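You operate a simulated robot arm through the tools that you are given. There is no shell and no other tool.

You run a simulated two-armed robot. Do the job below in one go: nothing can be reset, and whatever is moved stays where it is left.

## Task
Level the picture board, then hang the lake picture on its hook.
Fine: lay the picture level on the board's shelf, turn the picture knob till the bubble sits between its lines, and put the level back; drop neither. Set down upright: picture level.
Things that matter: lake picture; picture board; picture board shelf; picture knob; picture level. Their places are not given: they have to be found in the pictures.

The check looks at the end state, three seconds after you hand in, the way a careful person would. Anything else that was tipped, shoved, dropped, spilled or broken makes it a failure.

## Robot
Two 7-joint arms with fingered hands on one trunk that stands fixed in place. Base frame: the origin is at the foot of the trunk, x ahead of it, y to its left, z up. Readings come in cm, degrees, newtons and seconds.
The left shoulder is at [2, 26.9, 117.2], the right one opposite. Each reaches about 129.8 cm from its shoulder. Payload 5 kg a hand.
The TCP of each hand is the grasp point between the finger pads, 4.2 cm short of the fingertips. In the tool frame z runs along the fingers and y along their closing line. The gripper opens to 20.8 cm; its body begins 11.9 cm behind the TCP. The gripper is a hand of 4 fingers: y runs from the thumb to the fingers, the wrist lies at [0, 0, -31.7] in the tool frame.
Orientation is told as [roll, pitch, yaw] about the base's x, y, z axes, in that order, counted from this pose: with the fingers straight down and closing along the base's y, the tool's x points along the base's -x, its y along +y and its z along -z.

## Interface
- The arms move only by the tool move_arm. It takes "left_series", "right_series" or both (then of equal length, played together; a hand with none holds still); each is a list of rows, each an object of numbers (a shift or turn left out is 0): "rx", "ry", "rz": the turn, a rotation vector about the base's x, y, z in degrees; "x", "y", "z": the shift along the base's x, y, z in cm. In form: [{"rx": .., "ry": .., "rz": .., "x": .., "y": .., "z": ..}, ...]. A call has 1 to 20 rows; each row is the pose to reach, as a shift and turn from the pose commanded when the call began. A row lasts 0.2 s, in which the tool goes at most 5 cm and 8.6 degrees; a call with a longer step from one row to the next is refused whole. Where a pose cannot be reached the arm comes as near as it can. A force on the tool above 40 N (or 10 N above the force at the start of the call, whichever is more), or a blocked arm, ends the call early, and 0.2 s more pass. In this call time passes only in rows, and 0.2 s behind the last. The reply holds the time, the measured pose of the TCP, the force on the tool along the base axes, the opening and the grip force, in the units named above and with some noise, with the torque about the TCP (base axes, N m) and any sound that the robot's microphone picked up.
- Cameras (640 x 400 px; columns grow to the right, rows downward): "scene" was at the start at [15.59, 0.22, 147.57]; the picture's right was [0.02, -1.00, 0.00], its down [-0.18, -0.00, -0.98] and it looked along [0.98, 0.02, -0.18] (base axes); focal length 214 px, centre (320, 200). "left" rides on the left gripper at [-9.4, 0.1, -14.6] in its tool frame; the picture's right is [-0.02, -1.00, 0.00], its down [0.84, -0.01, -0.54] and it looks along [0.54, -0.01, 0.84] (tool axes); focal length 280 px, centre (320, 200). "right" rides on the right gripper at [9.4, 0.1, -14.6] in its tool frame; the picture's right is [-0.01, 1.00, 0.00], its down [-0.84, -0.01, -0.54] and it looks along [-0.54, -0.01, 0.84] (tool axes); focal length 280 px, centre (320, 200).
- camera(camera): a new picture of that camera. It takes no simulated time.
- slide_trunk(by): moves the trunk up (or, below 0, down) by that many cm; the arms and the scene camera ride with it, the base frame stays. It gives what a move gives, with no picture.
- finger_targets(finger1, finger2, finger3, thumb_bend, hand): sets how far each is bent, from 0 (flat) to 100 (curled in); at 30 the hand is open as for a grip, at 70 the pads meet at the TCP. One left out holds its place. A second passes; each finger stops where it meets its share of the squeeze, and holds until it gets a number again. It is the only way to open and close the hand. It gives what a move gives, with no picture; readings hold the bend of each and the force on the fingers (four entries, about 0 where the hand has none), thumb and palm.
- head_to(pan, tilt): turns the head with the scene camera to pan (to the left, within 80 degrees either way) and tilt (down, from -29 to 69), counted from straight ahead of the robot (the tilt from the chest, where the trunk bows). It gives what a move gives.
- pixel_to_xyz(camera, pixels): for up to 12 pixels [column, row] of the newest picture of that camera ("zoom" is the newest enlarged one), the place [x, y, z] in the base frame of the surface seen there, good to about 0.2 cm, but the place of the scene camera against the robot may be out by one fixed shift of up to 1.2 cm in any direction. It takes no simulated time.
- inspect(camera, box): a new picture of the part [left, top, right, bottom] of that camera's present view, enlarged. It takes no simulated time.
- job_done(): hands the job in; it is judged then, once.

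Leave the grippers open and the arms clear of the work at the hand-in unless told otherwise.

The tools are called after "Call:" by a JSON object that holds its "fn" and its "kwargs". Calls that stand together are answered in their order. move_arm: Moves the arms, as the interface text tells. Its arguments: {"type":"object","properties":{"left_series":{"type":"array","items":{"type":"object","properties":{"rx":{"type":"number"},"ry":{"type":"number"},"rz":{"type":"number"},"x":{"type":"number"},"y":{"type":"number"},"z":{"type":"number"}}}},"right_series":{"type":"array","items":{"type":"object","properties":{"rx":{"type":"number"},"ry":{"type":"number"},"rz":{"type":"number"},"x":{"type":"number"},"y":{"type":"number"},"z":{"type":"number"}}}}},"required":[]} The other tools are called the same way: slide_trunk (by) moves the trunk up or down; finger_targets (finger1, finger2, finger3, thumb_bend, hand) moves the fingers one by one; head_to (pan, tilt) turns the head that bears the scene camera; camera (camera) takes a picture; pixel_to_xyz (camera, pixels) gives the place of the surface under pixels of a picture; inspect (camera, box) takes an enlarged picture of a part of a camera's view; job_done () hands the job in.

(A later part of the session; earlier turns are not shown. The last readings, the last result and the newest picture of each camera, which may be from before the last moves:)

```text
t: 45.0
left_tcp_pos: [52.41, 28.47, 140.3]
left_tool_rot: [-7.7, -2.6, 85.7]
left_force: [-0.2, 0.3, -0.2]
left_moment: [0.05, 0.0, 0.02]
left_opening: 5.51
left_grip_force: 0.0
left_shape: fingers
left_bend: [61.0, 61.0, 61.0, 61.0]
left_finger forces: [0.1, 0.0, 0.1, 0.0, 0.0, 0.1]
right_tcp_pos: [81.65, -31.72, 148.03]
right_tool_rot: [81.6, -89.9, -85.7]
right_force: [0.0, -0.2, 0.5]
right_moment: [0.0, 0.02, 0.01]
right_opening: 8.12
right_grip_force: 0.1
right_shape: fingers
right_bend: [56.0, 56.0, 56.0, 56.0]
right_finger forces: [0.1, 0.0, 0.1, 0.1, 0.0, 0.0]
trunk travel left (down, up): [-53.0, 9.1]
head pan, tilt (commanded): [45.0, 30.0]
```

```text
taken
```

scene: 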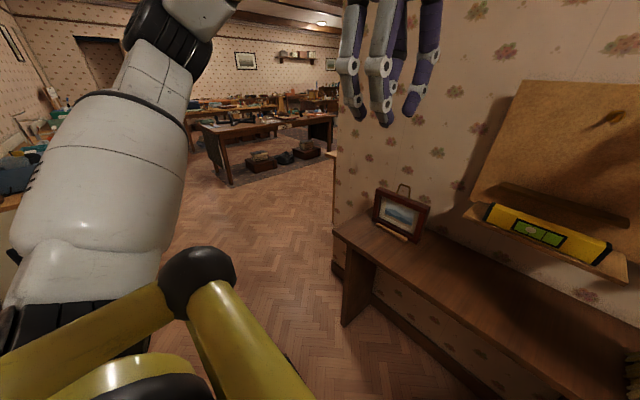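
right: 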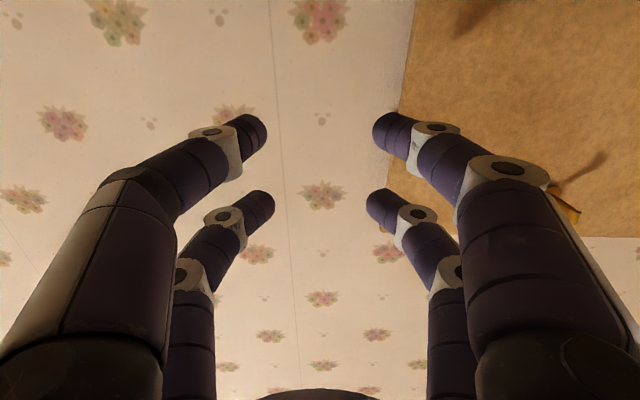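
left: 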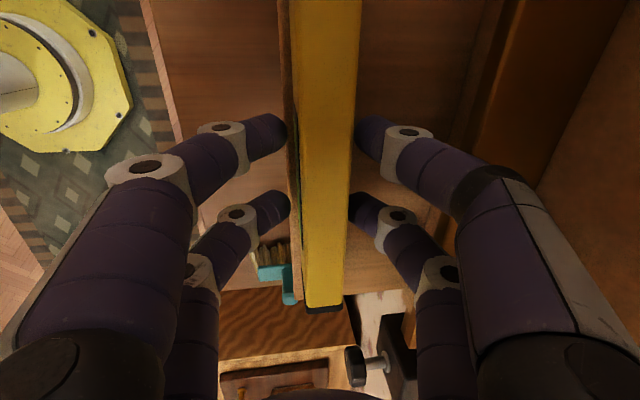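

In the raised pose the right elbow dropped lower. I'll look back right and measure it before lowering.

Call:
{"fn": "head_to", "kwargs": {"pan": -45, "tilt": 30}}

Call:
{"fn": "camera", "kwargs": {"camera": "scene"}}

Call:
{"fn": "pixel_to_xyz", "kwargs": {"camera": "scene", "pixels": [[365, 185], [345, 155], [375, 200], [400, 215], [355, 195], [320, 110], [450, 230], [380, 175], [350, 225], [360, 207], [270, 40], [345, 330]]}}

```text
t: 46.6
left_tcp_pos: [52.57, 28.48, 140.24]
left_tool_rot: [-7.8, -2.5, 85.9]
left_force: [-0.5, -0.4, 1.0]
left_moment: [-0.03, -0.01, 0.0]
left_opening: 5.49
left_grip_force: 0.1
left_shape: fingers
left_bend: [61.0, 61.0, 61.0, 61.0]
left_finger forces: [0.0, 0.0, 0.0, 0.0, 0.1, 0.1]
right_tcp_pos: [81.76, -31.67, 147.93]
right_tool_rot: [77.4, -89.9, -81.5]
right_force: [0.1, -0.1, 0.4]
right_moment: [0.0, -0.01, 0.0]
right_opening: 8.15
right_grip_force: 0.2
right_shape: fingers
right_bend: [56.0, 56.0, 56.0, 56.0]
right_finger forces: [0.0, 0.0, 0.0, 0.0, 0.0, 0.0]
trunk travel left (down, up): [-53.0, 9.1]
head pan, tilt (commanded): [-45.0, 30.0]
```

```text
taken
```

scene: 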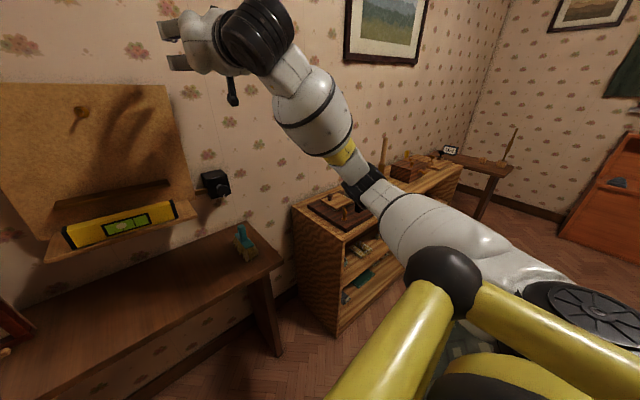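

```text
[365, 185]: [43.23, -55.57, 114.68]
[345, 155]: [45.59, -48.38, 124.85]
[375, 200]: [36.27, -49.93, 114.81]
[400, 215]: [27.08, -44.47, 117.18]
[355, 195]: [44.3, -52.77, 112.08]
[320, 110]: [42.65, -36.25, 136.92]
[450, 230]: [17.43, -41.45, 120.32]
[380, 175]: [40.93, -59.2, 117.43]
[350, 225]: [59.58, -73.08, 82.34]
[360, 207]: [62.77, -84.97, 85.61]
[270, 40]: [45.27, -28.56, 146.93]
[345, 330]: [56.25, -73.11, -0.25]
```

Elbow is near (43, -56, 113); lowering 30 cm keeps it clear of table and cabinet. Lowering the trunk and then looking at the board.

Call:
{"fn": "slide_trunk", "kwargs": {"by": -30}}

Call:
{"fn": "head_to", "kwargs": {"pan": -8, "tilt": 8}}

Call:
{"fn": "camera", "kwargs": {"camera": "scene"}}

Call:
{"fn": "camera", "kwargs": {"camera": "right"}}

```text
t: 49.6
left_tcp_pos: [52.42, 28.46, 110.43]
left_tool_rot: [-7.8, -2.4, 85.7]
left_force: [-0.8, 0.7, 0.9]
left_moment: [0.0, -0.09, -0.01]
left_opening: 5.51
left_grip_force: 0.1
left_shape: fingers
left_bend: [61.0, 61.0, 61.0, 61.0]
left_finger forces: [0.0, 0.1, 0.0, 0.0, 0.0, 0.0]
right_tcp_pos: [81.6, -31.87, 118.15]
right_tool_rot: [119.8, -89.9, -123.9]
right_force: [-0.3, -0.5, 0.7]
right_moment: [0.02, 0.06, 0.01]
right_opening: 8.14
right_grip_force: 0.1
right_shape: fingers
right_bend: [56.0, 56.0, 56.0, 56.0]
right_finger forces: [0.0, 0.1, 0.1, 0.0, 0.0, 0.0]
trunk travel left (down, up): [-23.0, 39.1]
head pan, tilt (commanded): [-45.0, 30.0]
```

```text
t: 50.6
left_tcp_pos: [52.53, 28.47, 110.26]
left_tool_rot: [-7.8, -2.4, 85.8]
left_force: [-0.6, 0.0, 0.2]
left_moment: [0.01, 0.02, 0.01]
left_opening: 5.5
left_grip_force: 0.1
left_shape: fingers
left_bend: [61.0, 61.0, 61.0, 61.0]
left_finger forces: [0.0, 0.0, 0.0, 0.0, 0.1, 0.0]
right_tcp_pos: [81.79, -31.85, 118.0]
right_tool_rot: [78.9, -89.9, -83.1]
right_force: [-0.2, -0.1, -0.8]
right_moment: [0.0, 0.02, -0.01]
right_opening: 8.15
right_grip_force: 0.1
right_shape: fingers
right_bend: [56.0, 56.0, 56.0, 56.0]
right_finger forces: [0.0, 0.1, 0.0, 0.0, 0.1, 0.0]
trunk travel left (down, up): [-23.0, 39.1]
head pan, tilt (commanded): [-8.0, 8.0]
```

```text
taken
```

scene: 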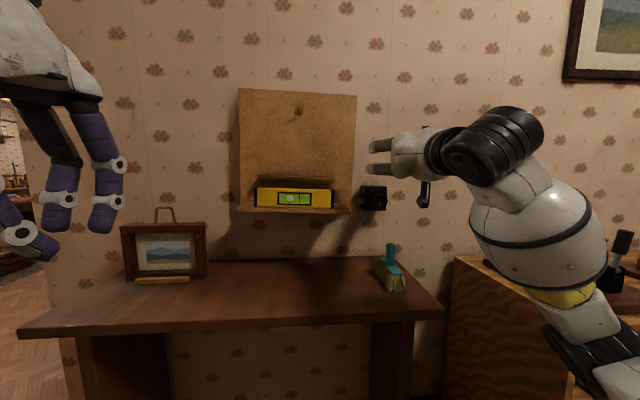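

```text
taken
```

right: 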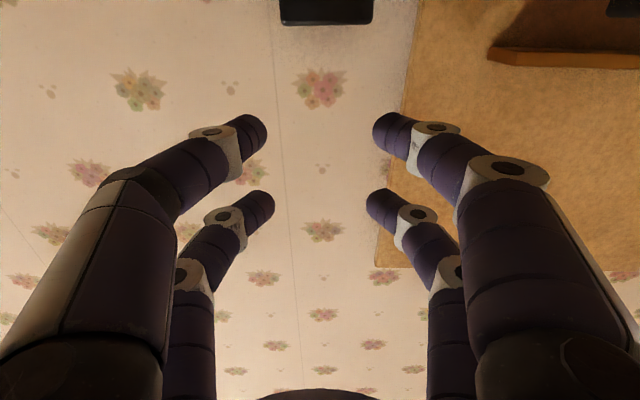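

Great view now: level, bubble and knob all visible. Zooming on level and knob, and bending the right finger1 slightly later to identify the fingers.

Call:
{"fn": "inspect", "kwargs": {"camera": "scene", "box": [230, 170, 400, 225]}}

Call:
{"fn": "inspect", "kwargs": {"camera": "scene", "box": [340, 120, 440, 220]}}

Call:
{"fn": "pixel_to_xyz", "kwargs": {"camera": "zoom", "pixels": [[215, 295], [190, 295], [240, 295], [215, 270], [215, 320], [150, 262], [170, 350]]}}

```text
3.76 times, centred on (315, 198) of scene
```

zoom: 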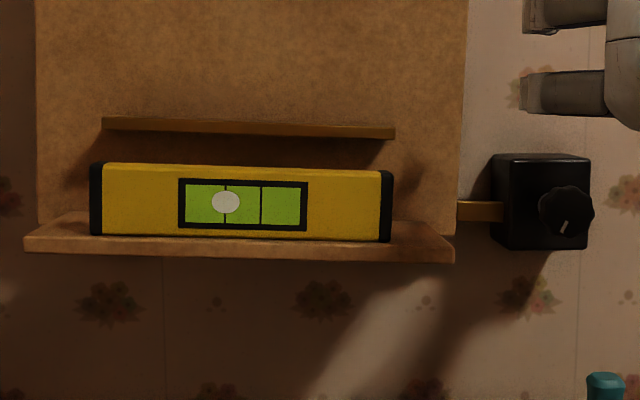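

```text
4.00 times, centred on (390, 170) of scene
```

zoom: 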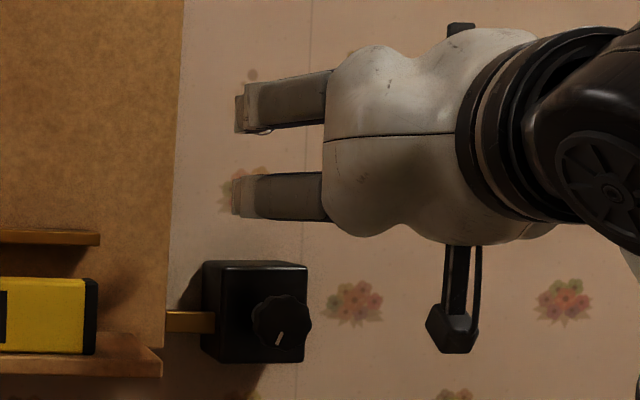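

```text
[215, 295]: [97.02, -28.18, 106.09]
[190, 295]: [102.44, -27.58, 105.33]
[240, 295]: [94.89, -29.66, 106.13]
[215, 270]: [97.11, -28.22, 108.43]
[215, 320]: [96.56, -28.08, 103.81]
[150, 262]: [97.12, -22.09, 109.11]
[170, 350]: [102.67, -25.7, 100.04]
```

Measuring the knob's face: centre (281,321), edges at about (254,321), (309,321), (281,296), (281,346).

Call:
{"fn": "pixel_to_xyz", "kwargs": {"camera": "zoom", "pixels": [[281, 321], [257, 321], [307, 321], [281, 298], [281, 344], [277, 340], [240, 345], [210, 300], [300, 272], [250, 320], [283, 330], [264, 330]]}}

Call:
{"fn": "inspect", "kwargs": {"camera": "scene", "box": [360, 180, 392, 212]}}

```text
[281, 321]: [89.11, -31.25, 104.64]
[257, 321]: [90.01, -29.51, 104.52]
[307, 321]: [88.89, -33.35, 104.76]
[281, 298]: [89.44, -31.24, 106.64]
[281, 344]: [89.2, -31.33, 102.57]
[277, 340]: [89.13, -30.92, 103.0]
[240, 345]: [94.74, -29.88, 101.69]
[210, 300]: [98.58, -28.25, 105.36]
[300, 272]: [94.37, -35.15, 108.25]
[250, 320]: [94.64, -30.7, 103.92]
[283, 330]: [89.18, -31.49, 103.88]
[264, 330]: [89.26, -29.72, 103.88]
```

```text
12.50 times, centred on (376, 196) of scene
```

zoom: 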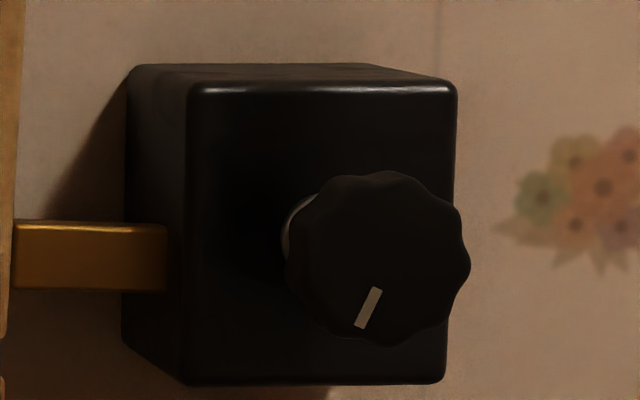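

Knob centre (arm frame) ≈ (90, -31, 104.9), radius 2, box face at x≈95.4. I plan to pinch it with the lower finger row only. First, find which fingers those are on the right hand: bending finger1 to 66.

Call:
{"fn": "finger_targets", "kwargs": {"hand": "right", "finger1": 66}}

Call:
{"fn": "camera", "kwargs": {"camera": "right"}}

Call:
{"fn": "finger_targets", "kwargs": {"hand": "right", "finger3": 66}}

Call:
{"fn": "camera", "kwargs": {"camera": "right"}}

```text
t: 51.6
left_tcp_pos: [52.53, 28.42, 110.35]
left_tool_rot: [-7.8, -2.4, 85.9]
left_force: [-0.1, 0.3, 0.7]
left_moment: [-0.01, 0.04, 0.01]
left_opening: 5.51
left_grip_force: 0.1
left_shape: fingers
left_bend: [61.0, 61.0, 61.0, 61.0]
left_finger forces: [0.0, 0.1, 0.0, 0.1, 0.0, 0.1]
right_tcp_pos: [81.72, -31.8, 118.05]
right_tool_rot: [78.9, -90.0, -83.0]
right_force: [-0.1, -0.3, -0.5]
right_moment: [0.03, -0.01, 0.01]
right_opening: 5.62
right_grip_force: 0.1
right_shape: fingers
right_bend: [66.0, 56.0, 56.0, 56.0]
right_finger forces: [0.0, 0.0, 0.1, 0.0, 0.0, 0.0]
trunk travel left (down, up): [-23.0, 39.1]
head pan, tilt (commanded): [-8.0, 8.0]
```

```text
taken
```

right: 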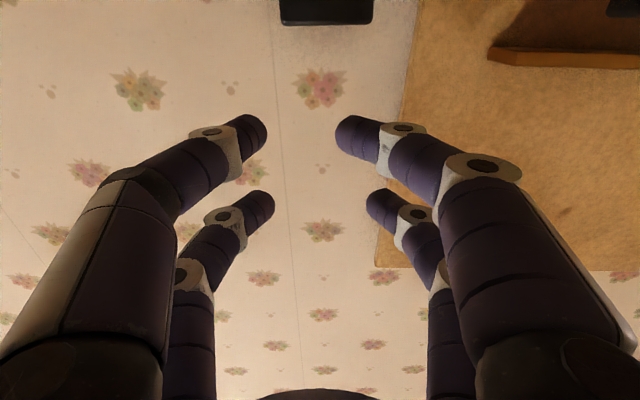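

```text
t: 52.6
left_tcp_pos: [52.48, 28.46, 110.37]
left_tool_rot: [-7.8, -2.4, 85.8]
left_force: [-0.7, 0.6, -0.5]
left_moment: [0.0, 0.01, 0.0]
left_opening: 5.5
left_grip_force: 0.2
left_shape: fingers
left_bend: [61.0, 61.0, 61.0, 61.0]
left_finger forces: [0.0, 0.1, 0.0, 0.0, 0.0, 0.0]
right_tcp_pos: [81.66, -31.84, 117.99]
right_tool_rot: [78.7, -89.9, -82.9]
right_force: [-1.2, 0.1, -0.6]
right_moment: [0.02, 0.01, 0.01]
right_opening: 5.61
right_grip_force: 0.0
right_shape: fingers
right_bend: [66.0, 56.0, 66.0, 56.0]
right_finger forces: [0.0, 0.0, 0.1, 0.1, 0.0, 0.0]
trunk travel left (down, up): [-23.0, 39.1]
head pan, tilt (commanded): [-8.0, 8.0]
```

```text
taken
```

right: 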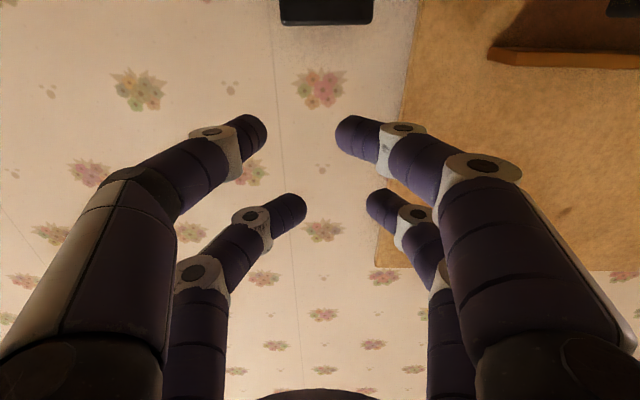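

finger1 and thumb form the lower row (nearest the camera); finger2/finger3 the upper row. Setting the lower pair to 54 (open) and the upper pair to 66 (narrow), then measuring fingertip positions.

Call:
{"fn": "finger_targets", "kwargs": {"hand": "right", "finger1": 55, "thumb_bend": 55, "finger2": 66, "finger3": 66}}

Call:
{"fn": "camera", "kwargs": {"camera": "right"}}

Call:
{"fn": "pixel_to_xyz", "kwargs": {"camera": "right", "pixels": [[256, 130], [384, 130], [295, 205], [345, 205], [325, 10], [300, 20], [350, 20], [208, 132], [436, 128], [515, 55]]}}

```text
t: 53.6
left_tcp_pos: [52.62, 28.55, 110.45]
left_tool_rot: [-7.8, -2.5, 85.8]
left_force: [-0.5, -0.8, 0.1]
left_moment: [0.04, 0.04, 0.01]
left_opening: 5.5
left_grip_force: 0.1
left_shape: fingers
left_bend: [61.0, 61.0, 61.0, 61.0]
left_finger forces: [0.0, 0.0, 0.0, 0.1, 0.0, 0.0]
right_tcp_pos: [81.65, -31.73, 118.06]
right_tool_rot: [78.4, -89.9, -82.5]
right_force: [0.3, 0.5, 0.1]
right_moment: [0.01, 0.01, 0.02]
right_opening: 8.56
right_grip_force: 0.0
right_shape: fingers
right_bend: [55.0, 66.0, 66.0, 55.0]
right_finger forces: [0.1, 0.0, 0.0, 0.0, 0.0, 0.0]
trunk travel left (down, up): [-23.0, 39.1]
head pan, tilt (commanded): [-8.0, 8.0]
```

```text
taken
```

right: 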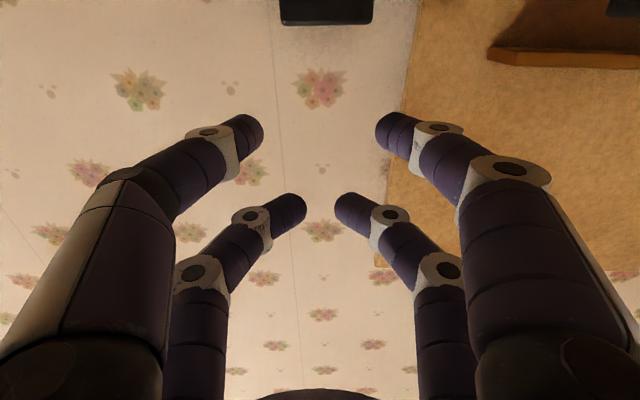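

```text
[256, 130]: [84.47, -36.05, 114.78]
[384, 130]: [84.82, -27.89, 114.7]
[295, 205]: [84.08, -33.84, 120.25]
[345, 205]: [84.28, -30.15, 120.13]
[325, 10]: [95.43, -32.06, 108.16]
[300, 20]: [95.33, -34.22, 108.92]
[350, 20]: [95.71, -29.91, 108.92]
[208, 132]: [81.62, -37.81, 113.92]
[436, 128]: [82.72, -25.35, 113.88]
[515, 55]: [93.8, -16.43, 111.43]
```

Rows are ±2.8 cm about the TCP. Lowering to z≈107.7 in front of the knob (tips still 4 cm short of it), then looking.

Call:
{"fn": "move_arm", "kwargs": {"right_series": [{"y": 0.3, "z": -3.5}, {"y": 0.6, "z": -7}, {"y": 0.83, "z": -10.35}]}}

Call:
{"fn": "camera", "kwargs": {"camera": "right"}}

Call:
{"fn": "inspect", "kwargs": {"camera": "scene", "box": [340, 150, 440, 220]}}

```text
t: 54.4
left_tcp_pos: [52.53, 28.52, 110.41]
left_tool_rot: [-7.8, -2.5, 85.8]
left_force: [-0.1, 0.3, 0.1]
left_moment: [-0.03, 0.0, -0.01]
left_opening: 5.51
left_grip_force: 0.0
left_shape: fingers
left_bend: [61.0, 61.0, 61.0, 61.0]
left_finger forces: [0.0, 0.0, 0.1, 0.0, 0.0, 0.0]
right_tcp_pos: [81.69, -31.01, 107.52]
right_tool_rot: [84.6, -89.9, -88.7]
right_force: [-0.1, 1.1, 0.3]
right_moment: [-0.02, -0.01, -0.06]
right_opening: 8.6
right_grip_force: 0.0
right_shape: fingers
right_bend: [55.0, 66.0, 66.0, 55.0]
right_finger forces: [0.1, 0.1, 0.1, 0.0, 0.1, 0.0]
trunk travel left (down, up): [-23.0, 39.1]
head pan, tilt (commanded): [-8.0, 8.0]
```

```text
taken
```

right: 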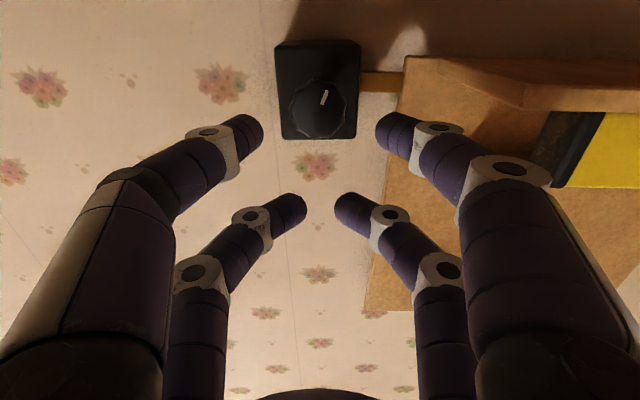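

```text
5.71 times, centred on (390, 185) of scene
```

zoom: 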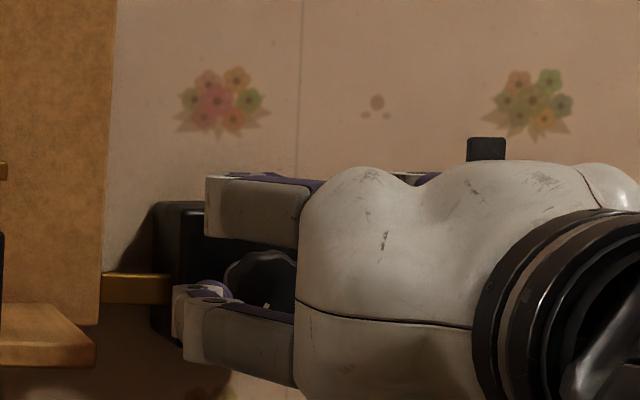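

The knob shows at (320,108) between the lower fingers. Measuring it with the hand camera.

Call:
{"fn": "pixel_to_xyz", "kwargs": {"camera": "right", "pixels": [[320, 110], [293, 110], [347, 108], [320, 82], [320, 134], [324, 97], [255, 132], [385, 130], [284, 60], [350, 130], [545, 150], [560, 170]]}}

Call:
{"fn": "inspect", "kwargs": {"camera": "right", "box": [240, 30, 400, 180]}}

```text
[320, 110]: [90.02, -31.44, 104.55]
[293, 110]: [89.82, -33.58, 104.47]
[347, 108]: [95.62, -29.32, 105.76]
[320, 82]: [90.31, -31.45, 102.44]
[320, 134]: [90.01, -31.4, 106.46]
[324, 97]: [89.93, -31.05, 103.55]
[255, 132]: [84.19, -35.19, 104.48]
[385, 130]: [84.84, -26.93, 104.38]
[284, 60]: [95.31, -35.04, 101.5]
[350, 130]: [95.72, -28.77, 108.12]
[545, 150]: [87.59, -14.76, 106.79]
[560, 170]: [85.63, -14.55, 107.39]
```

```text
2.67 times, centred on (320, 105) of right
```

zoom: 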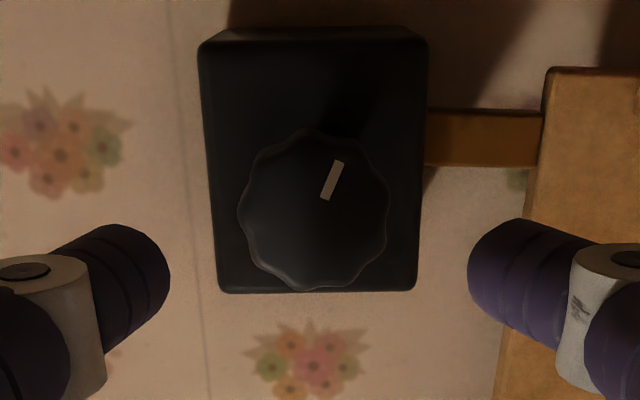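

Knob centre by hand camera: (90, -31.6, 104.5), radius ≈2.2; finger pair is laterally centred on it but ~0.8 cm high. Lower 0.85 and advance 7 cm so the tips straddle the knob.

Call:
{"fn": "move_arm", "kwargs": {"right_series": [{"x": 1.5, "y": -0.1, "z": -0.85}, {"x": 3.5, "y": -0.25, "z": -0.85}, {"x": 5.5, "y": -0.4, "z": -0.85}, {"x": 7.0, "y": -0.5, "z": -0.85}]}}

Call:
{"fn": "camera", "kwargs": {"camera": "right"}}

Call:
{"fn": "inspect", "kwargs": {"camera": "scene", "box": [340, 150, 440, 220]}}

```text
t: 55.4
left_tcp_pos: [52.48, 28.5, 110.4]
left_tool_rot: [-7.8, -2.4, 85.8]
left_force: [-0.5, 0.4, 0.1]
left_moment: [0.0, -0.04, -0.01]
left_opening: 5.47
left_grip_force: 0.1
left_shape: fingers
left_bend: [61.0, 61.0, 61.0, 61.0]
left_finger forces: [0.0, 0.0, 0.1, 0.1, 0.0, 0.0]
right_tcp_pos: [88.75, -31.54, 106.8]
right_tool_rot: [104.2, -89.9, -108.2]
right_force: [0.6, -0.2, 0.4]
right_moment: [0.02, 0.0, 0.01]
right_opening: 8.57
right_grip_force: 0.0
right_shape: fingers
right_bend: [55.0, 66.0, 66.0, 55.0]
right_finger forces: [0.0, 0.0, 0.0, 0.0, 0.0, 0.0]
trunk travel left (down, up): [-23.0, 39.1]
head pan, tilt (commanded): [-8.0, 8.0]
```

```text
taken
```

right: 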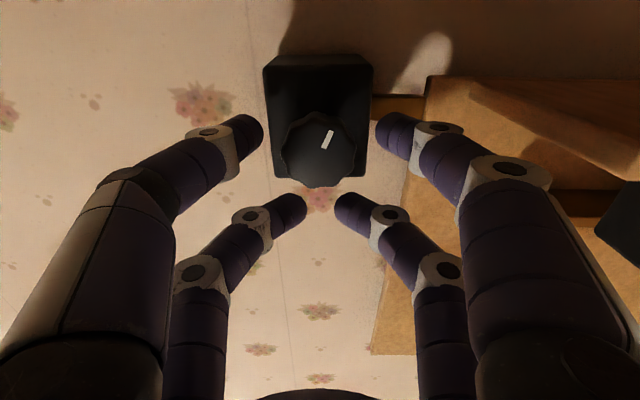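

```text
5.71 times, centred on (390, 185) of scene
```

zoom: 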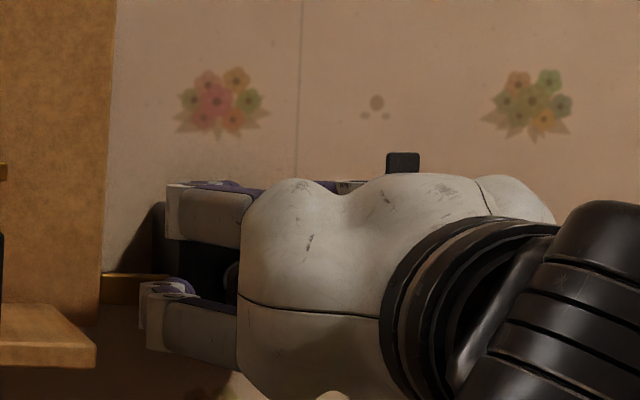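

Checking alignment of tips and knob numerically.

Call:
{"fn": "pixel_to_xyz", "kwargs": {"camera": "right", "pixels": [[318, 150], [290, 150], [346, 150], [318, 122], [318, 180], [252, 125], [388, 125], [252, 140], [388, 140], [318, 184]]}}

Call:
{"fn": "inspect", "kwargs": {"camera": "right", "box": [240, 60, 400, 210]}}

```text
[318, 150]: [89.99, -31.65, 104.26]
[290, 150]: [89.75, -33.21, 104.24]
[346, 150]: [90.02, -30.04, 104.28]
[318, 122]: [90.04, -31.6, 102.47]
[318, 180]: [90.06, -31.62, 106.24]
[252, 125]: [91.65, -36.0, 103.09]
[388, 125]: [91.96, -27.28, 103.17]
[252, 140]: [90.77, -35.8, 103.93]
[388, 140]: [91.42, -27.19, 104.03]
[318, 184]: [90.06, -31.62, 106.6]
```

```text
2.67 times, centred on (320, 135) of right
```

zoom: 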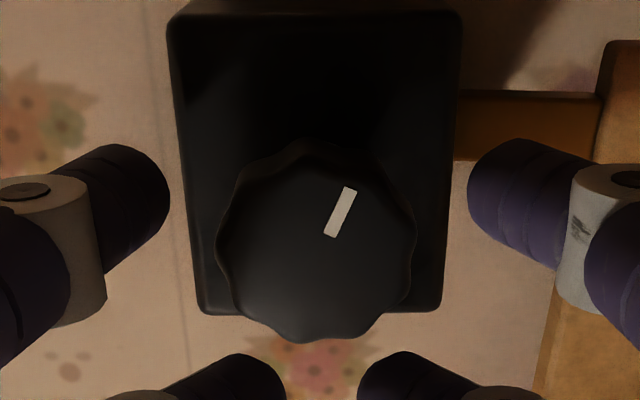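

Aligned: finger axis z≈104.2, lateral mid -31.6, matches the knob. Closing finger1 and thumb on it.

Call:
{"fn": "finger_targets", "kwargs": {"hand": "right", "finger1": 68, "thumb_bend": 68}}

Call:
{"fn": "camera", "kwargs": {"camera": "right"}}

Call:
{"fn": "inspect", "kwargs": {"camera": "scene", "box": [230, 170, 400, 225]}}

```text
t: 56.4
left_tcp_pos: [52.52, 28.58, 110.4]
left_tool_rot: [-7.8, -2.6, 85.8]
left_force: [0.1, 0.0, -0.5]
left_moment: [0.02, 0.03, 0.02]
left_opening: 5.49
left_grip_force: 0.0
left_shape: fingers
left_bend: [61.0, 61.0, 61.0, 61.0]
left_finger forces: [0.1, 0.0, 0.0, 0.0, 0.0, 0.0]
right_tcp_pos: [88.74, -31.54, 106.78]
right_tool_rot: [86.2, -89.8, -90.3]
right_force: [4.7, -6.9, 2.7]
right_moment: [-0.19, -0.22, -0.13]
right_opening: 4.88
right_grip_force: 9.8
right_shape: fingers
right_bend: [62.0, 66.0, 66.0, 65.0]
right_finger forces: [7.4, 0.1, 0.0, 0.0, 12.3, 0.0]
trunk travel left (down, up): [-23.0, 39.1]
head pan, tilt (commanded): [-8.0, 8.0]
```

```text
taken
```

right: 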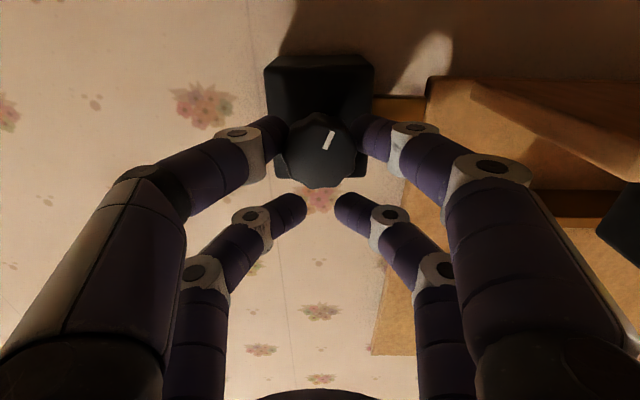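

```text
3.76 times, centred on (315, 198) of scene
```

zoom: 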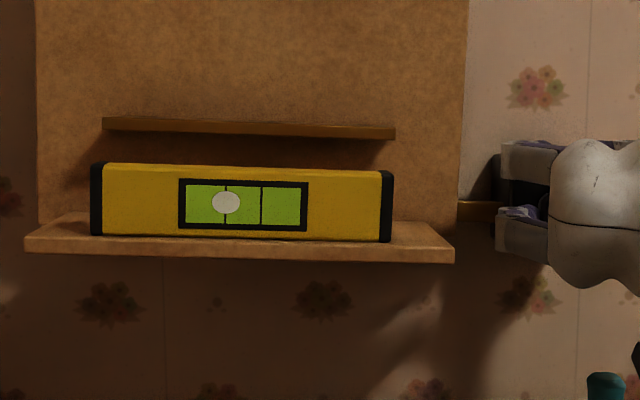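

Knob is held (7 and 12 N). I'll turn the hand about the knob's axis +20° (clockwise as seen from here) and watch the bubble.

Call:
{"fn": "move_arm", "kwargs": {"right_series": [{"rx": 4.99, "ry": -0.37, "y": -0.21, "z": -0.01}, {"rx": 9.97, "ry": -0.735, "y": -0.425, "z": -0.04}, {"rx": 14.96, "ry": -1.1, "y": -0.63, "z": -0.08}, {"rx": 19.95, "ry": -1.47, "y": -0.84, "z": -0.15}]}}

Call:
{"fn": "camera", "kwargs": {"camera": "right"}}

Call:
{"fn": "inspect", "kwargs": {"camera": "scene", "box": [230, 170, 400, 225]}}

```text
t: 57.4
left_tcp_pos: [52.42, 28.37, 110.44]
left_tool_rot: [-7.7, -2.5, 85.7]
left_force: [0.1, -0.1, 0.2]
left_moment: [0.0, 0.02, -0.02]
left_opening: 5.52
left_grip_force: 0.0
left_shape: fingers
left_bend: [61.0, 61.0, 61.0, 61.0]
left_finger forces: [0.0, 0.0, 0.1, 0.0, 0.0, 0.0]
right_tcp_pos: [88.75, -32.44, 106.59]
right_tool_rot: [90.0, -69.8, -94.1]
right_force: [2.9, -7.3, 1.3]
right_moment: [-0.22, -0.12, -0.19]
right_opening: 4.91
right_grip_force: 9.5
right_shape: fingers
right_bend: [62.0, 66.0, 66.0, 65.0]
right_finger forces: [7.1, 0.1, 0.0, 0.1, 11.5, 0.0]
trunk travel left (down, up): [-23.0, 39.1]
head pan, tilt (commanded): [-8.0, 8.0]
```

```text
taken
```

right: 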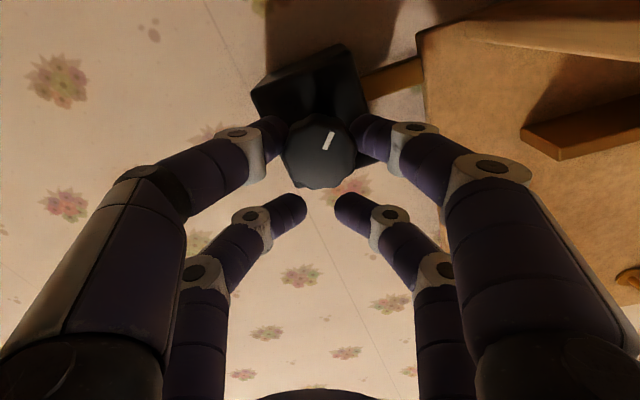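

```text
3.76 times, centred on (315, 198) of scene
```

zoom: 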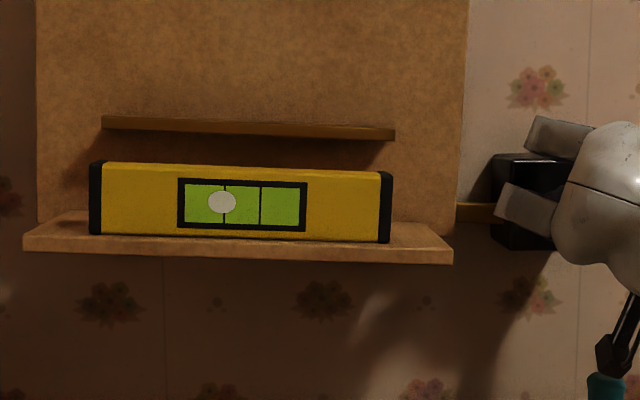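

The knob follows the hand, but the bubble moved left (226→222 px) — wrong way. About 88° the other way from the start is needed. Turning counter-clockwise by 80° (to -60°) around the knob axis.

Call:
{"fn": "move_arm", "kwargs": {"right_series": [{"rx": -7.98, "ry": 0.59, "x": 0.02, "y": 0.33, "z": 0.09}, {"rx": -15.96, "ry": 1.18, "x": 0.05, "y": 0.67, "z": 0.14}, {"rx": -23.94, "ry": 1.76, "x": 0.07, "y": 1.01, "z": 0.14}, {"rx": -31.91, "ry": 2.35, "x": 0.1, "y": 1.35, "z": 0.09}, {"rx": -39.89, "ry": 2.94, "x": 0.12, "y": 1.67, "z": 0.0}, {"rx": -47.87, "ry": 3.53, "x": 0.15, "y": 1.98, "z": -0.14}, {"rx": -55.85, "ry": 4.12, "x": 0.17, "y": 2.27, "z": -0.32}, {"rx": -63.83, "ry": 4.7, "x": 0.19, "y": 2.53, "z": -0.54}, {"rx": -71.8, "ry": 5.29, "x": 0.2, "y": 2.76, "z": -0.79}, {"rx": -79.78, "ry": 5.88, "x": 0.22, "y": 2.95, "z": -1.08}]}}

Call:
{"fn": "camera", "kwargs": {"camera": "right"}}

Call:
{"fn": "inspect", "kwargs": {"camera": "scene", "box": [230, 170, 400, 225]}}

Call:
{"fn": "camera", "kwargs": {"camera": "scene"}}

```text
t: 59.6
left_tcp_pos: [52.43, 28.48, 110.47]
left_tool_rot: [-7.8, -2.6, 85.7]
left_force: [0.6, 0.2, 0.9]
left_moment: [0.01, 0.01, 0.03]
left_opening: 5.5
left_grip_force: 0.1
left_shape: fingers
left_bend: [61.0, 61.0, 61.0, 61.0]
left_finger forces: [0.0, 0.0, 0.0, 0.0, 0.1, 0.0]
right_tcp_pos: [88.96, -29.53, 105.54]
right_tool_rot: [-89.9, -30.0, 85.6]
right_force: [1.7, -13.6, 3.8]
right_moment: [-0.22, -0.23, -0.35]
right_opening: 4.92
right_grip_force: 11.9
right_shape: fingers
right_bend: [63.0, 66.0, 66.0, 64.0]
right_finger forces: [7.4, 0.1, 0.1, 0.0, 16.8, 0.0]
trunk travel left (down, up): [-23.0, 39.1]
head pan, tilt (commanded): [-8.0, 8.0]
```

```text
taken
```

right: 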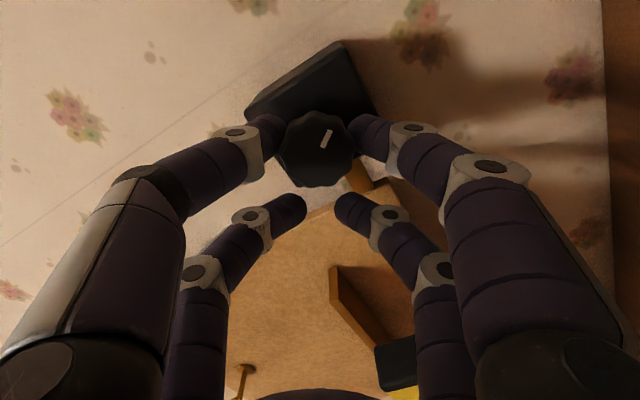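

```text
3.76 times, centred on (315, 198) of scene
```

zoom: 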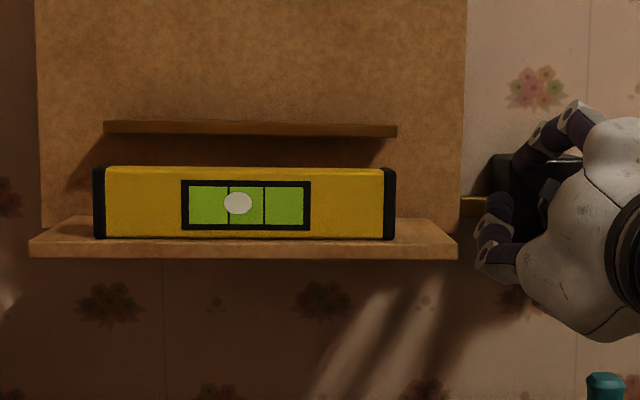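

```text
taken
```

scene: 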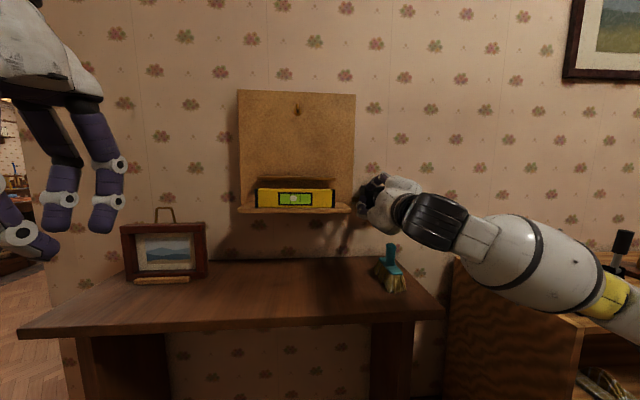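

The bubble moved right (to 238; lines at 228 and 264, centre 246). About 45° more is needed. Continuing counter-clockwise 32° with a slight relief in y, then checking.

Call:
{"fn": "move_arm", "kwargs": {"right_series": [{"rx": -7.98, "ry": 0.59, "x": 0.01, "y": 0.05, "z": -0.31}, {"rx": -15.96, "ry": 1.18, "x": 0.02, "y": 0.1, "z": -0.63}, {"rx": -23.94, "ry": 1.76, "x": 0.02, "y": 0.12, "z": -0.97}, {"rx": -31.91, "ry": 2.35, "x": 0.02, "y": 0.1, "z": -1.31}]}}

Call:
{"fn": "inspect", "kwargs": {"camera": "scene", "box": [230, 170, 400, 225]}}

Call:
{"fn": "camera", "kwargs": {"camera": "right"}}

```text
t: 60.6
left_tcp_pos: [52.43, 28.61, 110.36]
left_tool_rot: [-7.8, -2.5, 85.7]
left_force: [0.0, 0.2, 0.1]
left_moment: [0.0, -0.03, -0.02]
left_opening: 5.5
left_grip_force: 0.0
left_shape: fingers
left_bend: [61.0, 61.0, 61.0, 61.0]
left_finger forces: [0.0, 0.1, 0.1, 0.0, 0.1, 0.1]
right_tcp_pos: [88.93, -29.2, 104.29]
right_tool_rot: [-90.0, 2.0, 85.8]
right_force: [3.4, -7.8, 8.6]
right_moment: [-0.15, -0.26, -0.13]
right_opening: 4.9
right_grip_force: 11.2
right_shape: fingers
right_bend: [63.0, 66.0, 66.0, 64.0]
right_finger forces: [8.3, 0.0, 0.0, 0.0, 15.0, 0.1]
trunk travel left (down, up): [-23.0, 39.1]
head pan, tilt (commanded): [-8.0, 8.0]
```

```text
3.76 times, centred on (315, 198) of scene
```

zoom: 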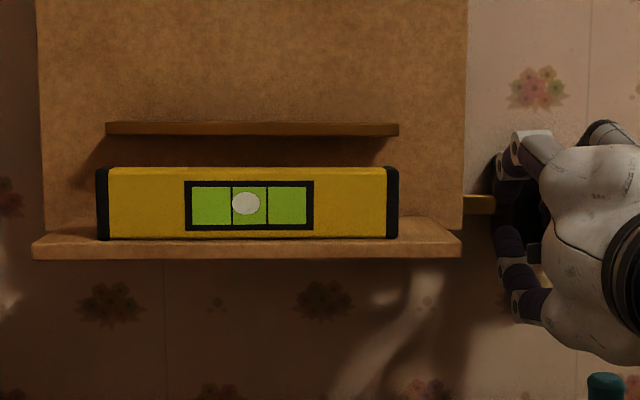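

```text
taken
```

right: 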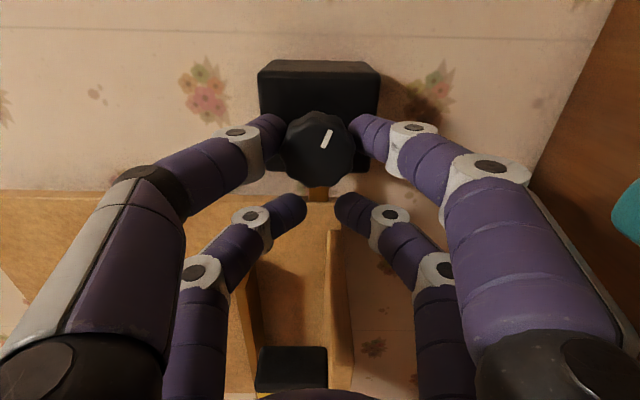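

Bubble at 246 between lines 232 and 268 (centre 250): nearly there. Zooming closer for a finer reading.

Call:
{"fn": "inspect", "kwargs": {"camera": "scene", "box": [274, 182, 318, 208]}}

```text
14.55 times, centred on (296, 195) of scene
```

zoom: 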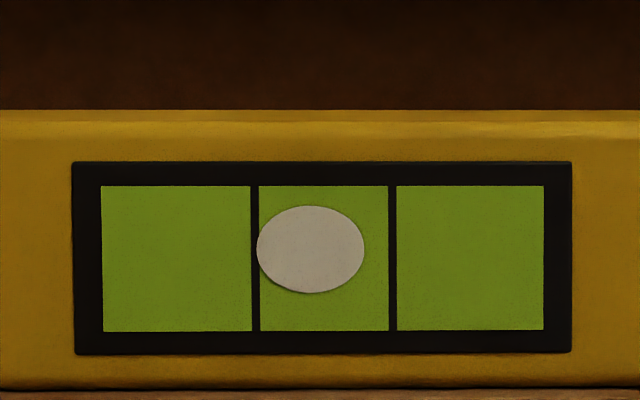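

Precise: lines at 255/392 (centre 323), bubble centre 310. About 24° more. Turning 20° and re-reading.

Call:
{"fn": "move_arm", "kwargs": {"right_series": [{"rx": -4.99, "ry": 0.37, "y": -0.03, "z": -0.19}, {"rx": -9.97, "ry": 0.73, "y": -0.08, "z": -0.38}, {"rx": -14.96, "ry": 1.1, "y": -0.15, "z": -0.57}, {"rx": -19.95, "ry": 1.47, "y": -0.25, "z": -0.76}]}}

Call:
{"fn": "inspect", "kwargs": {"camera": "scene", "box": [274, 182, 318, 208]}}

Call:
{"fn": "camera", "kwargs": {"camera": "right"}}

```text
t: 61.6
left_tcp_pos: [52.37, 28.6, 110.42]
left_tool_rot: [-7.9, -2.5, 85.8]
left_force: [0.3, 0.0, -0.3]
left_moment: [-0.02, -0.01, 0.0]
left_opening: 5.5
left_grip_force: 0.0
left_shape: fingers
left_bend: [61.0, 61.0, 61.0, 61.0]
left_finger forces: [0.0, 0.0, 0.0, 0.1, 0.0, 0.1]
right_tcp_pos: [88.85, -29.42, 103.47]
right_tool_rot: [-90.1, 22.0, 85.8]
right_force: [4.3, -3.8, 10.0]
right_moment: [-0.16, -0.31, 0.02]
right_opening: 4.87
right_grip_force: 12.1
right_shape: fingers
right_bend: [63.0, 66.0, 66.0, 64.0]
right_finger forces: [8.0, 0.1, 0.0, 0.0, 15.6, 0.0]
trunk travel left (down, up): [-23.0, 39.1]
head pan, tilt (commanded): [-8.0, 8.0]
```

```text
14.55 times, centred on (296, 195) of scene
```

zoom: 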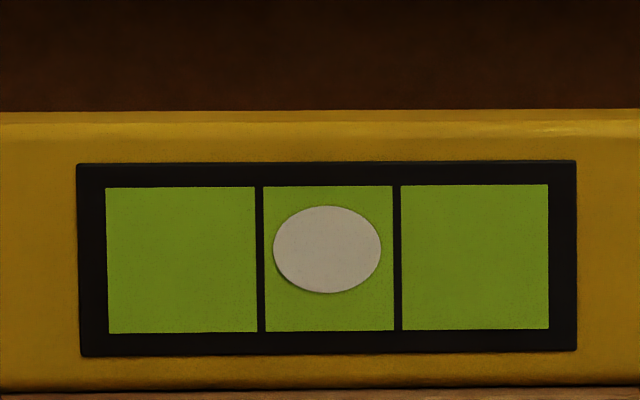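

```text
taken
```

right: 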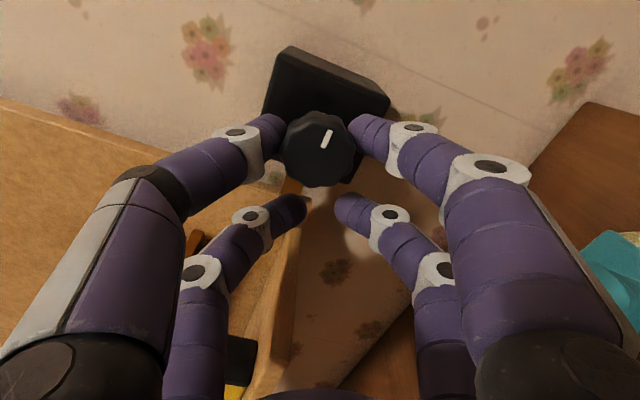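

The bubble is centred (273–381 between lines 260 and 397). I'll hold still a second to let it settle and read again.

Call:
{"fn": "move_arm", "kwargs": {"right_series": [{"x": 0}, {"x": 0}, {"x": 0}, {"x": 0}, {"x": 0}]}}

Call:
{"fn": "inspect", "kwargs": {"camera": "scene", "box": [274, 182, 318, 208]}}

```text
t: 62.8
left_tcp_pos: [52.45, 28.57, 110.34]
left_tool_rot: [-7.8, -2.4, 85.7]
left_force: [0.2, 0.7, 0.6]
left_moment: [0.02, 0.02, -0.02]
left_opening: 5.51
left_grip_force: 0.2
left_shape: fingers
left_bend: [61.0, 61.0, 61.0, 61.0]
left_finger forces: [0.0, 0.0, 0.0, 0.0, 0.1, 0.1]
right_tcp_pos: [88.88, -29.54, 103.43]
right_tool_rot: [-90.1, 21.9, 85.8]
right_force: [4.1, -1.6, 11.1]
right_moment: [-0.23, -0.25, 0.1]
right_opening: 4.89
right_grip_force: 11.5
right_shape: fingers
right_bend: [63.0, 66.0, 66.0, 64.0]
right_finger forces: [7.1, 0.1, 0.1, 0.0, 15.5, 0.0]
trunk travel left (down, up): [-23.0, 39.1]
head pan, tilt (commanded): [-8.0, 8.0]
```

```text
14.55 times, centred on (296, 195) of scene
```

zoom: 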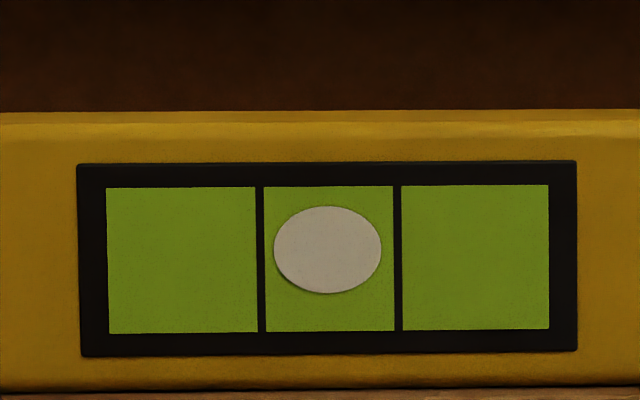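

Settled and centred. Now I release the knob gently by opening finger1 and thumb to 58, and check the bubble.

Call:
{"fn": "finger_targets", "kwargs": {"hand": "right", "finger1": 57, "thumb_bend": 57}}

Call:
{"fn": "inspect", "kwargs": {"camera": "scene", "box": [274, 182, 318, 208]}}

Call:
{"fn": "camera", "kwargs": {"camera": "right"}}

```text
t: 63.8
left_tcp_pos: [52.57, 28.56, 110.46]
left_tool_rot: [-7.9, -2.6, 85.8]
left_force: [-0.2, -0.4, 0.0]
left_moment: [0.04, 0.01, 0.0]
left_opening: 5.5
left_grip_force: 0.2
left_shape: fingers
left_bend: [61.0, 61.0, 61.0, 61.0]
left_finger forces: [0.0, 0.0, 0.1, 0.0, 0.0, 0.1]
right_tcp_pos: [88.94, -29.61, 103.47]
right_tool_rot: [-89.9, 21.9, 85.7]
right_force: [0.2, -0.6, 0.3]
right_moment: [-0.01, 0.02, 0.02]
right_opening: 8.06
right_grip_force: 0.0
right_shape: fingers
right_bend: [56.0, 66.0, 66.0, 56.0]
right_finger forces: [0.1, 0.0, 0.0, 0.0, 0.1, 0.0]
trunk travel left (down, up): [-23.0, 39.1]
head pan, tilt (commanded): [-8.0, 8.0]
```

```text
14.55 times, centred on (296, 195) of scene
```

zoom: 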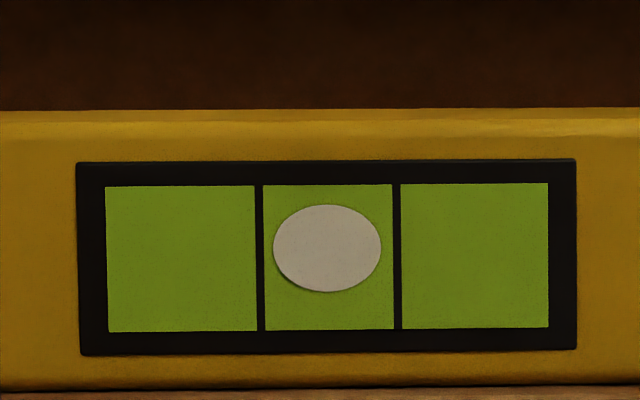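

```text
taken
```

right: 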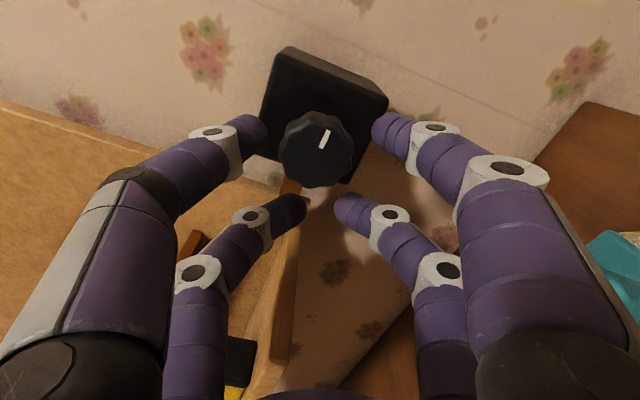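

The bubble stays centred with the knob free. I'll pull the right hand straight back 9 cm, then roll it back upright while rising to z≈117.

Call:
{"fn": "move_arm", "kwargs": {"right_series": [{"x": -2.5, "y": 0.18}, {"x": -5.5, "y": 0.4}, {"x": -8.5, "y": 0.6}, {"x": -8.5, "y": 0.4, "z": 1, "rx": 8, "ry": -0.59}, {"x": -8.5, "y": 0.2, "z": 2, "rx": 16, "ry": -1.18}, {"x": -8.5, "y": 0, "z": 3, "rx": 24, "ry": -1.77}, {"x": -8.5, "y": -0.2, "z": 4, "rx": 32, "ry": -2.36}, {"x": -8.5, "y": -0.4, "z": 5, "rx": 40, "ry": -2.95}, {"x": -8.5, "y": -0.6, "z": 6, "rx": 48, "ry": -3.54}, {"x": -8.5, "y": -0.8, "z": 7, "rx": 56, "ry": -4.13}, {"x": -8.5, "y": -1, "z": 8, "rx": 64, "ry": -4.72}, {"x": -8.5, "y": -1.2, "z": 9, "rx": 72, "ry": -5.3}, {"x": -8.5, "y": -1.4, "z": 10, "rx": 80, "ry": -5.9}, {"x": -8.5, "y": -1.6, "z": 11, "rx": 88, "ry": -6.5}, {"x": -8.5, "y": -1.8, "z": 12, "rx": 96, "ry": -7.1}, {"x": -8.5, "y": -2, "z": 13, "rx": 104, "ry": -7.7}, {"x": -8.5, "y": -2.2, "z": 14, "rx": 111.5, "ry": -8.2}]}}

Call:
{"fn": "camera", "kwargs": {"camera": "scene"}}

Call:
{"fn": "inspect", "kwargs": {"camera": "scene", "box": [274, 182, 318, 208]}}

```text
t: 67.4
left_tcp_pos: [52.46, 28.58, 110.38]
left_tool_rot: [-7.8, -2.5, 85.7]
left_force: [0.2, -1.3, 0.6]
left_moment: [0.02, -0.07, 0.01]
left_opening: 5.49
left_grip_force: 0.2
left_shape: fingers
left_bend: [61.0, 61.0, 61.0, 61.0]
left_finger forces: [0.0, 0.0, 0.0, 0.0, 0.0, 0.0]
right_tcp_pos: [80.44, -31.72, 117.48]
right_tool_rot: [73.8, -90.0, -77.9]
right_force: [-0.2, -0.3, -0.8]
right_moment: [0.01, -0.02, 0.0]
right_opening: 8.05
right_grip_force: 0.0
right_shape: fingers
right_bend: [56.0, 66.0, 66.0, 56.0]
right_finger forces: [0.0, 0.1, 0.0, 0.0, 0.0, 0.0]
trunk travel left (down, up): [-23.0, 39.1]
head pan, tilt (commanded): [-8.0, 8.0]
```

```text
taken
```

scene: 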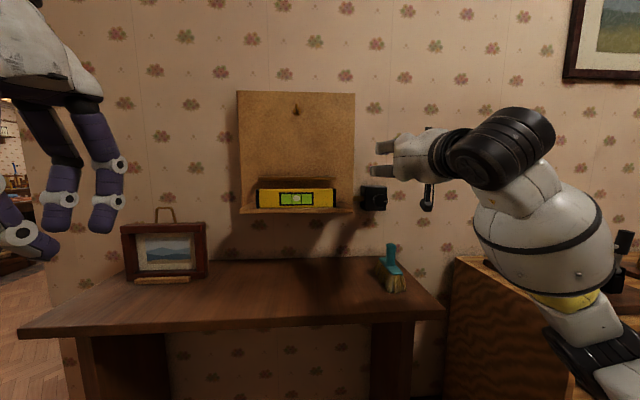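

```text
14.55 times, centred on (296, 195) of scene
```

zoom: 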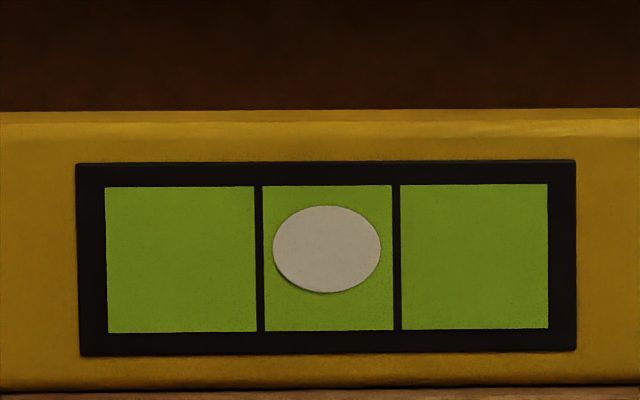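

Level reading holds. Now raise the trunk 30 cm again so the left arm can reach over the shelf to take the level back.

Call:
{"fn": "slide_trunk", "kwargs": {"by": 30}}

Call:
{"fn": "head_to", "kwargs": {"pan": 0, "tilt": 20}}

Call:
{"fn": "camera", "kwargs": {"camera": "scene"}}

```text
t: 70.4
left_tcp_pos: [52.49, 28.59, 140.49]
left_tool_rot: [-7.8, -2.5, 85.9]
left_force: [-0.4, -0.2, -0.4]
left_moment: [-0.03, -0.01, -0.03]
left_opening: 5.5
left_grip_force: 0.2
left_shape: fingers
left_bend: [61.0, 61.0, 61.0, 61.0]
left_finger forces: [0.0, 0.1, 0.1, 0.0, 0.0, 0.0]
right_tcp_pos: [80.51, -31.61, 147.4]
right_tool_rot: [-62.5, -89.9, 58.4]
right_force: [-0.1, 0.5, -0.9]
right_moment: [0.02, -0.02, 0.02]
right_opening: 8.05
right_grip_force: 0.0
right_shape: fingers
right_bend: [56.0, 66.0, 66.0, 56.0]
right_finger forces: [0.0, 0.0, 0.0, 0.0, 0.0, 0.0]
trunk travel left (down, up): [-53.0, 9.1]
head pan, tilt (commanded): [-8.0, 8.0]
```

```text
t: 71.2
left_tcp_pos: [52.45, 28.63, 140.39]
left_tool_rot: [-7.8, -2.5, 85.9]
left_force: [-0.1, -0.4, 0.8]
left_moment: [0.0, 0.02, -0.02]
left_opening: 5.48
left_grip_force: 0.2
left_shape: fingers
left_bend: [61.0, 61.0, 61.0, 61.0]
left_finger forces: [0.0, 0.0, 0.0, 0.0, 0.0, 0.0]
right_tcp_pos: [80.42, -31.78, 147.52]
right_tool_rot: [-77.2, -89.9, 73.1]
right_force: [-0.2, -0.1, 0.6]
right_moment: [0.01, 0.0, -0.03]
right_opening: 8.05
right_grip_force: 0.2
right_shape: fingers
right_bend: [56.0, 66.0, 66.0, 56.0]
right_finger forces: [0.0, 0.0, 0.1, 0.0, 0.0, 0.0]
trunk travel left (down, up): [-53.0, 9.1]
head pan, tilt (commanded): [0.0, 20.0]
```

```text
taken
```

scene: 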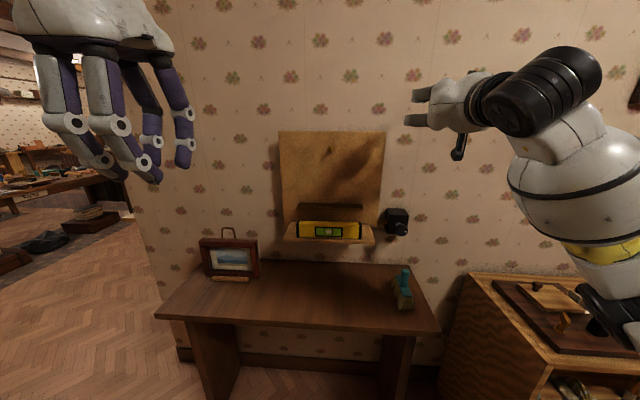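

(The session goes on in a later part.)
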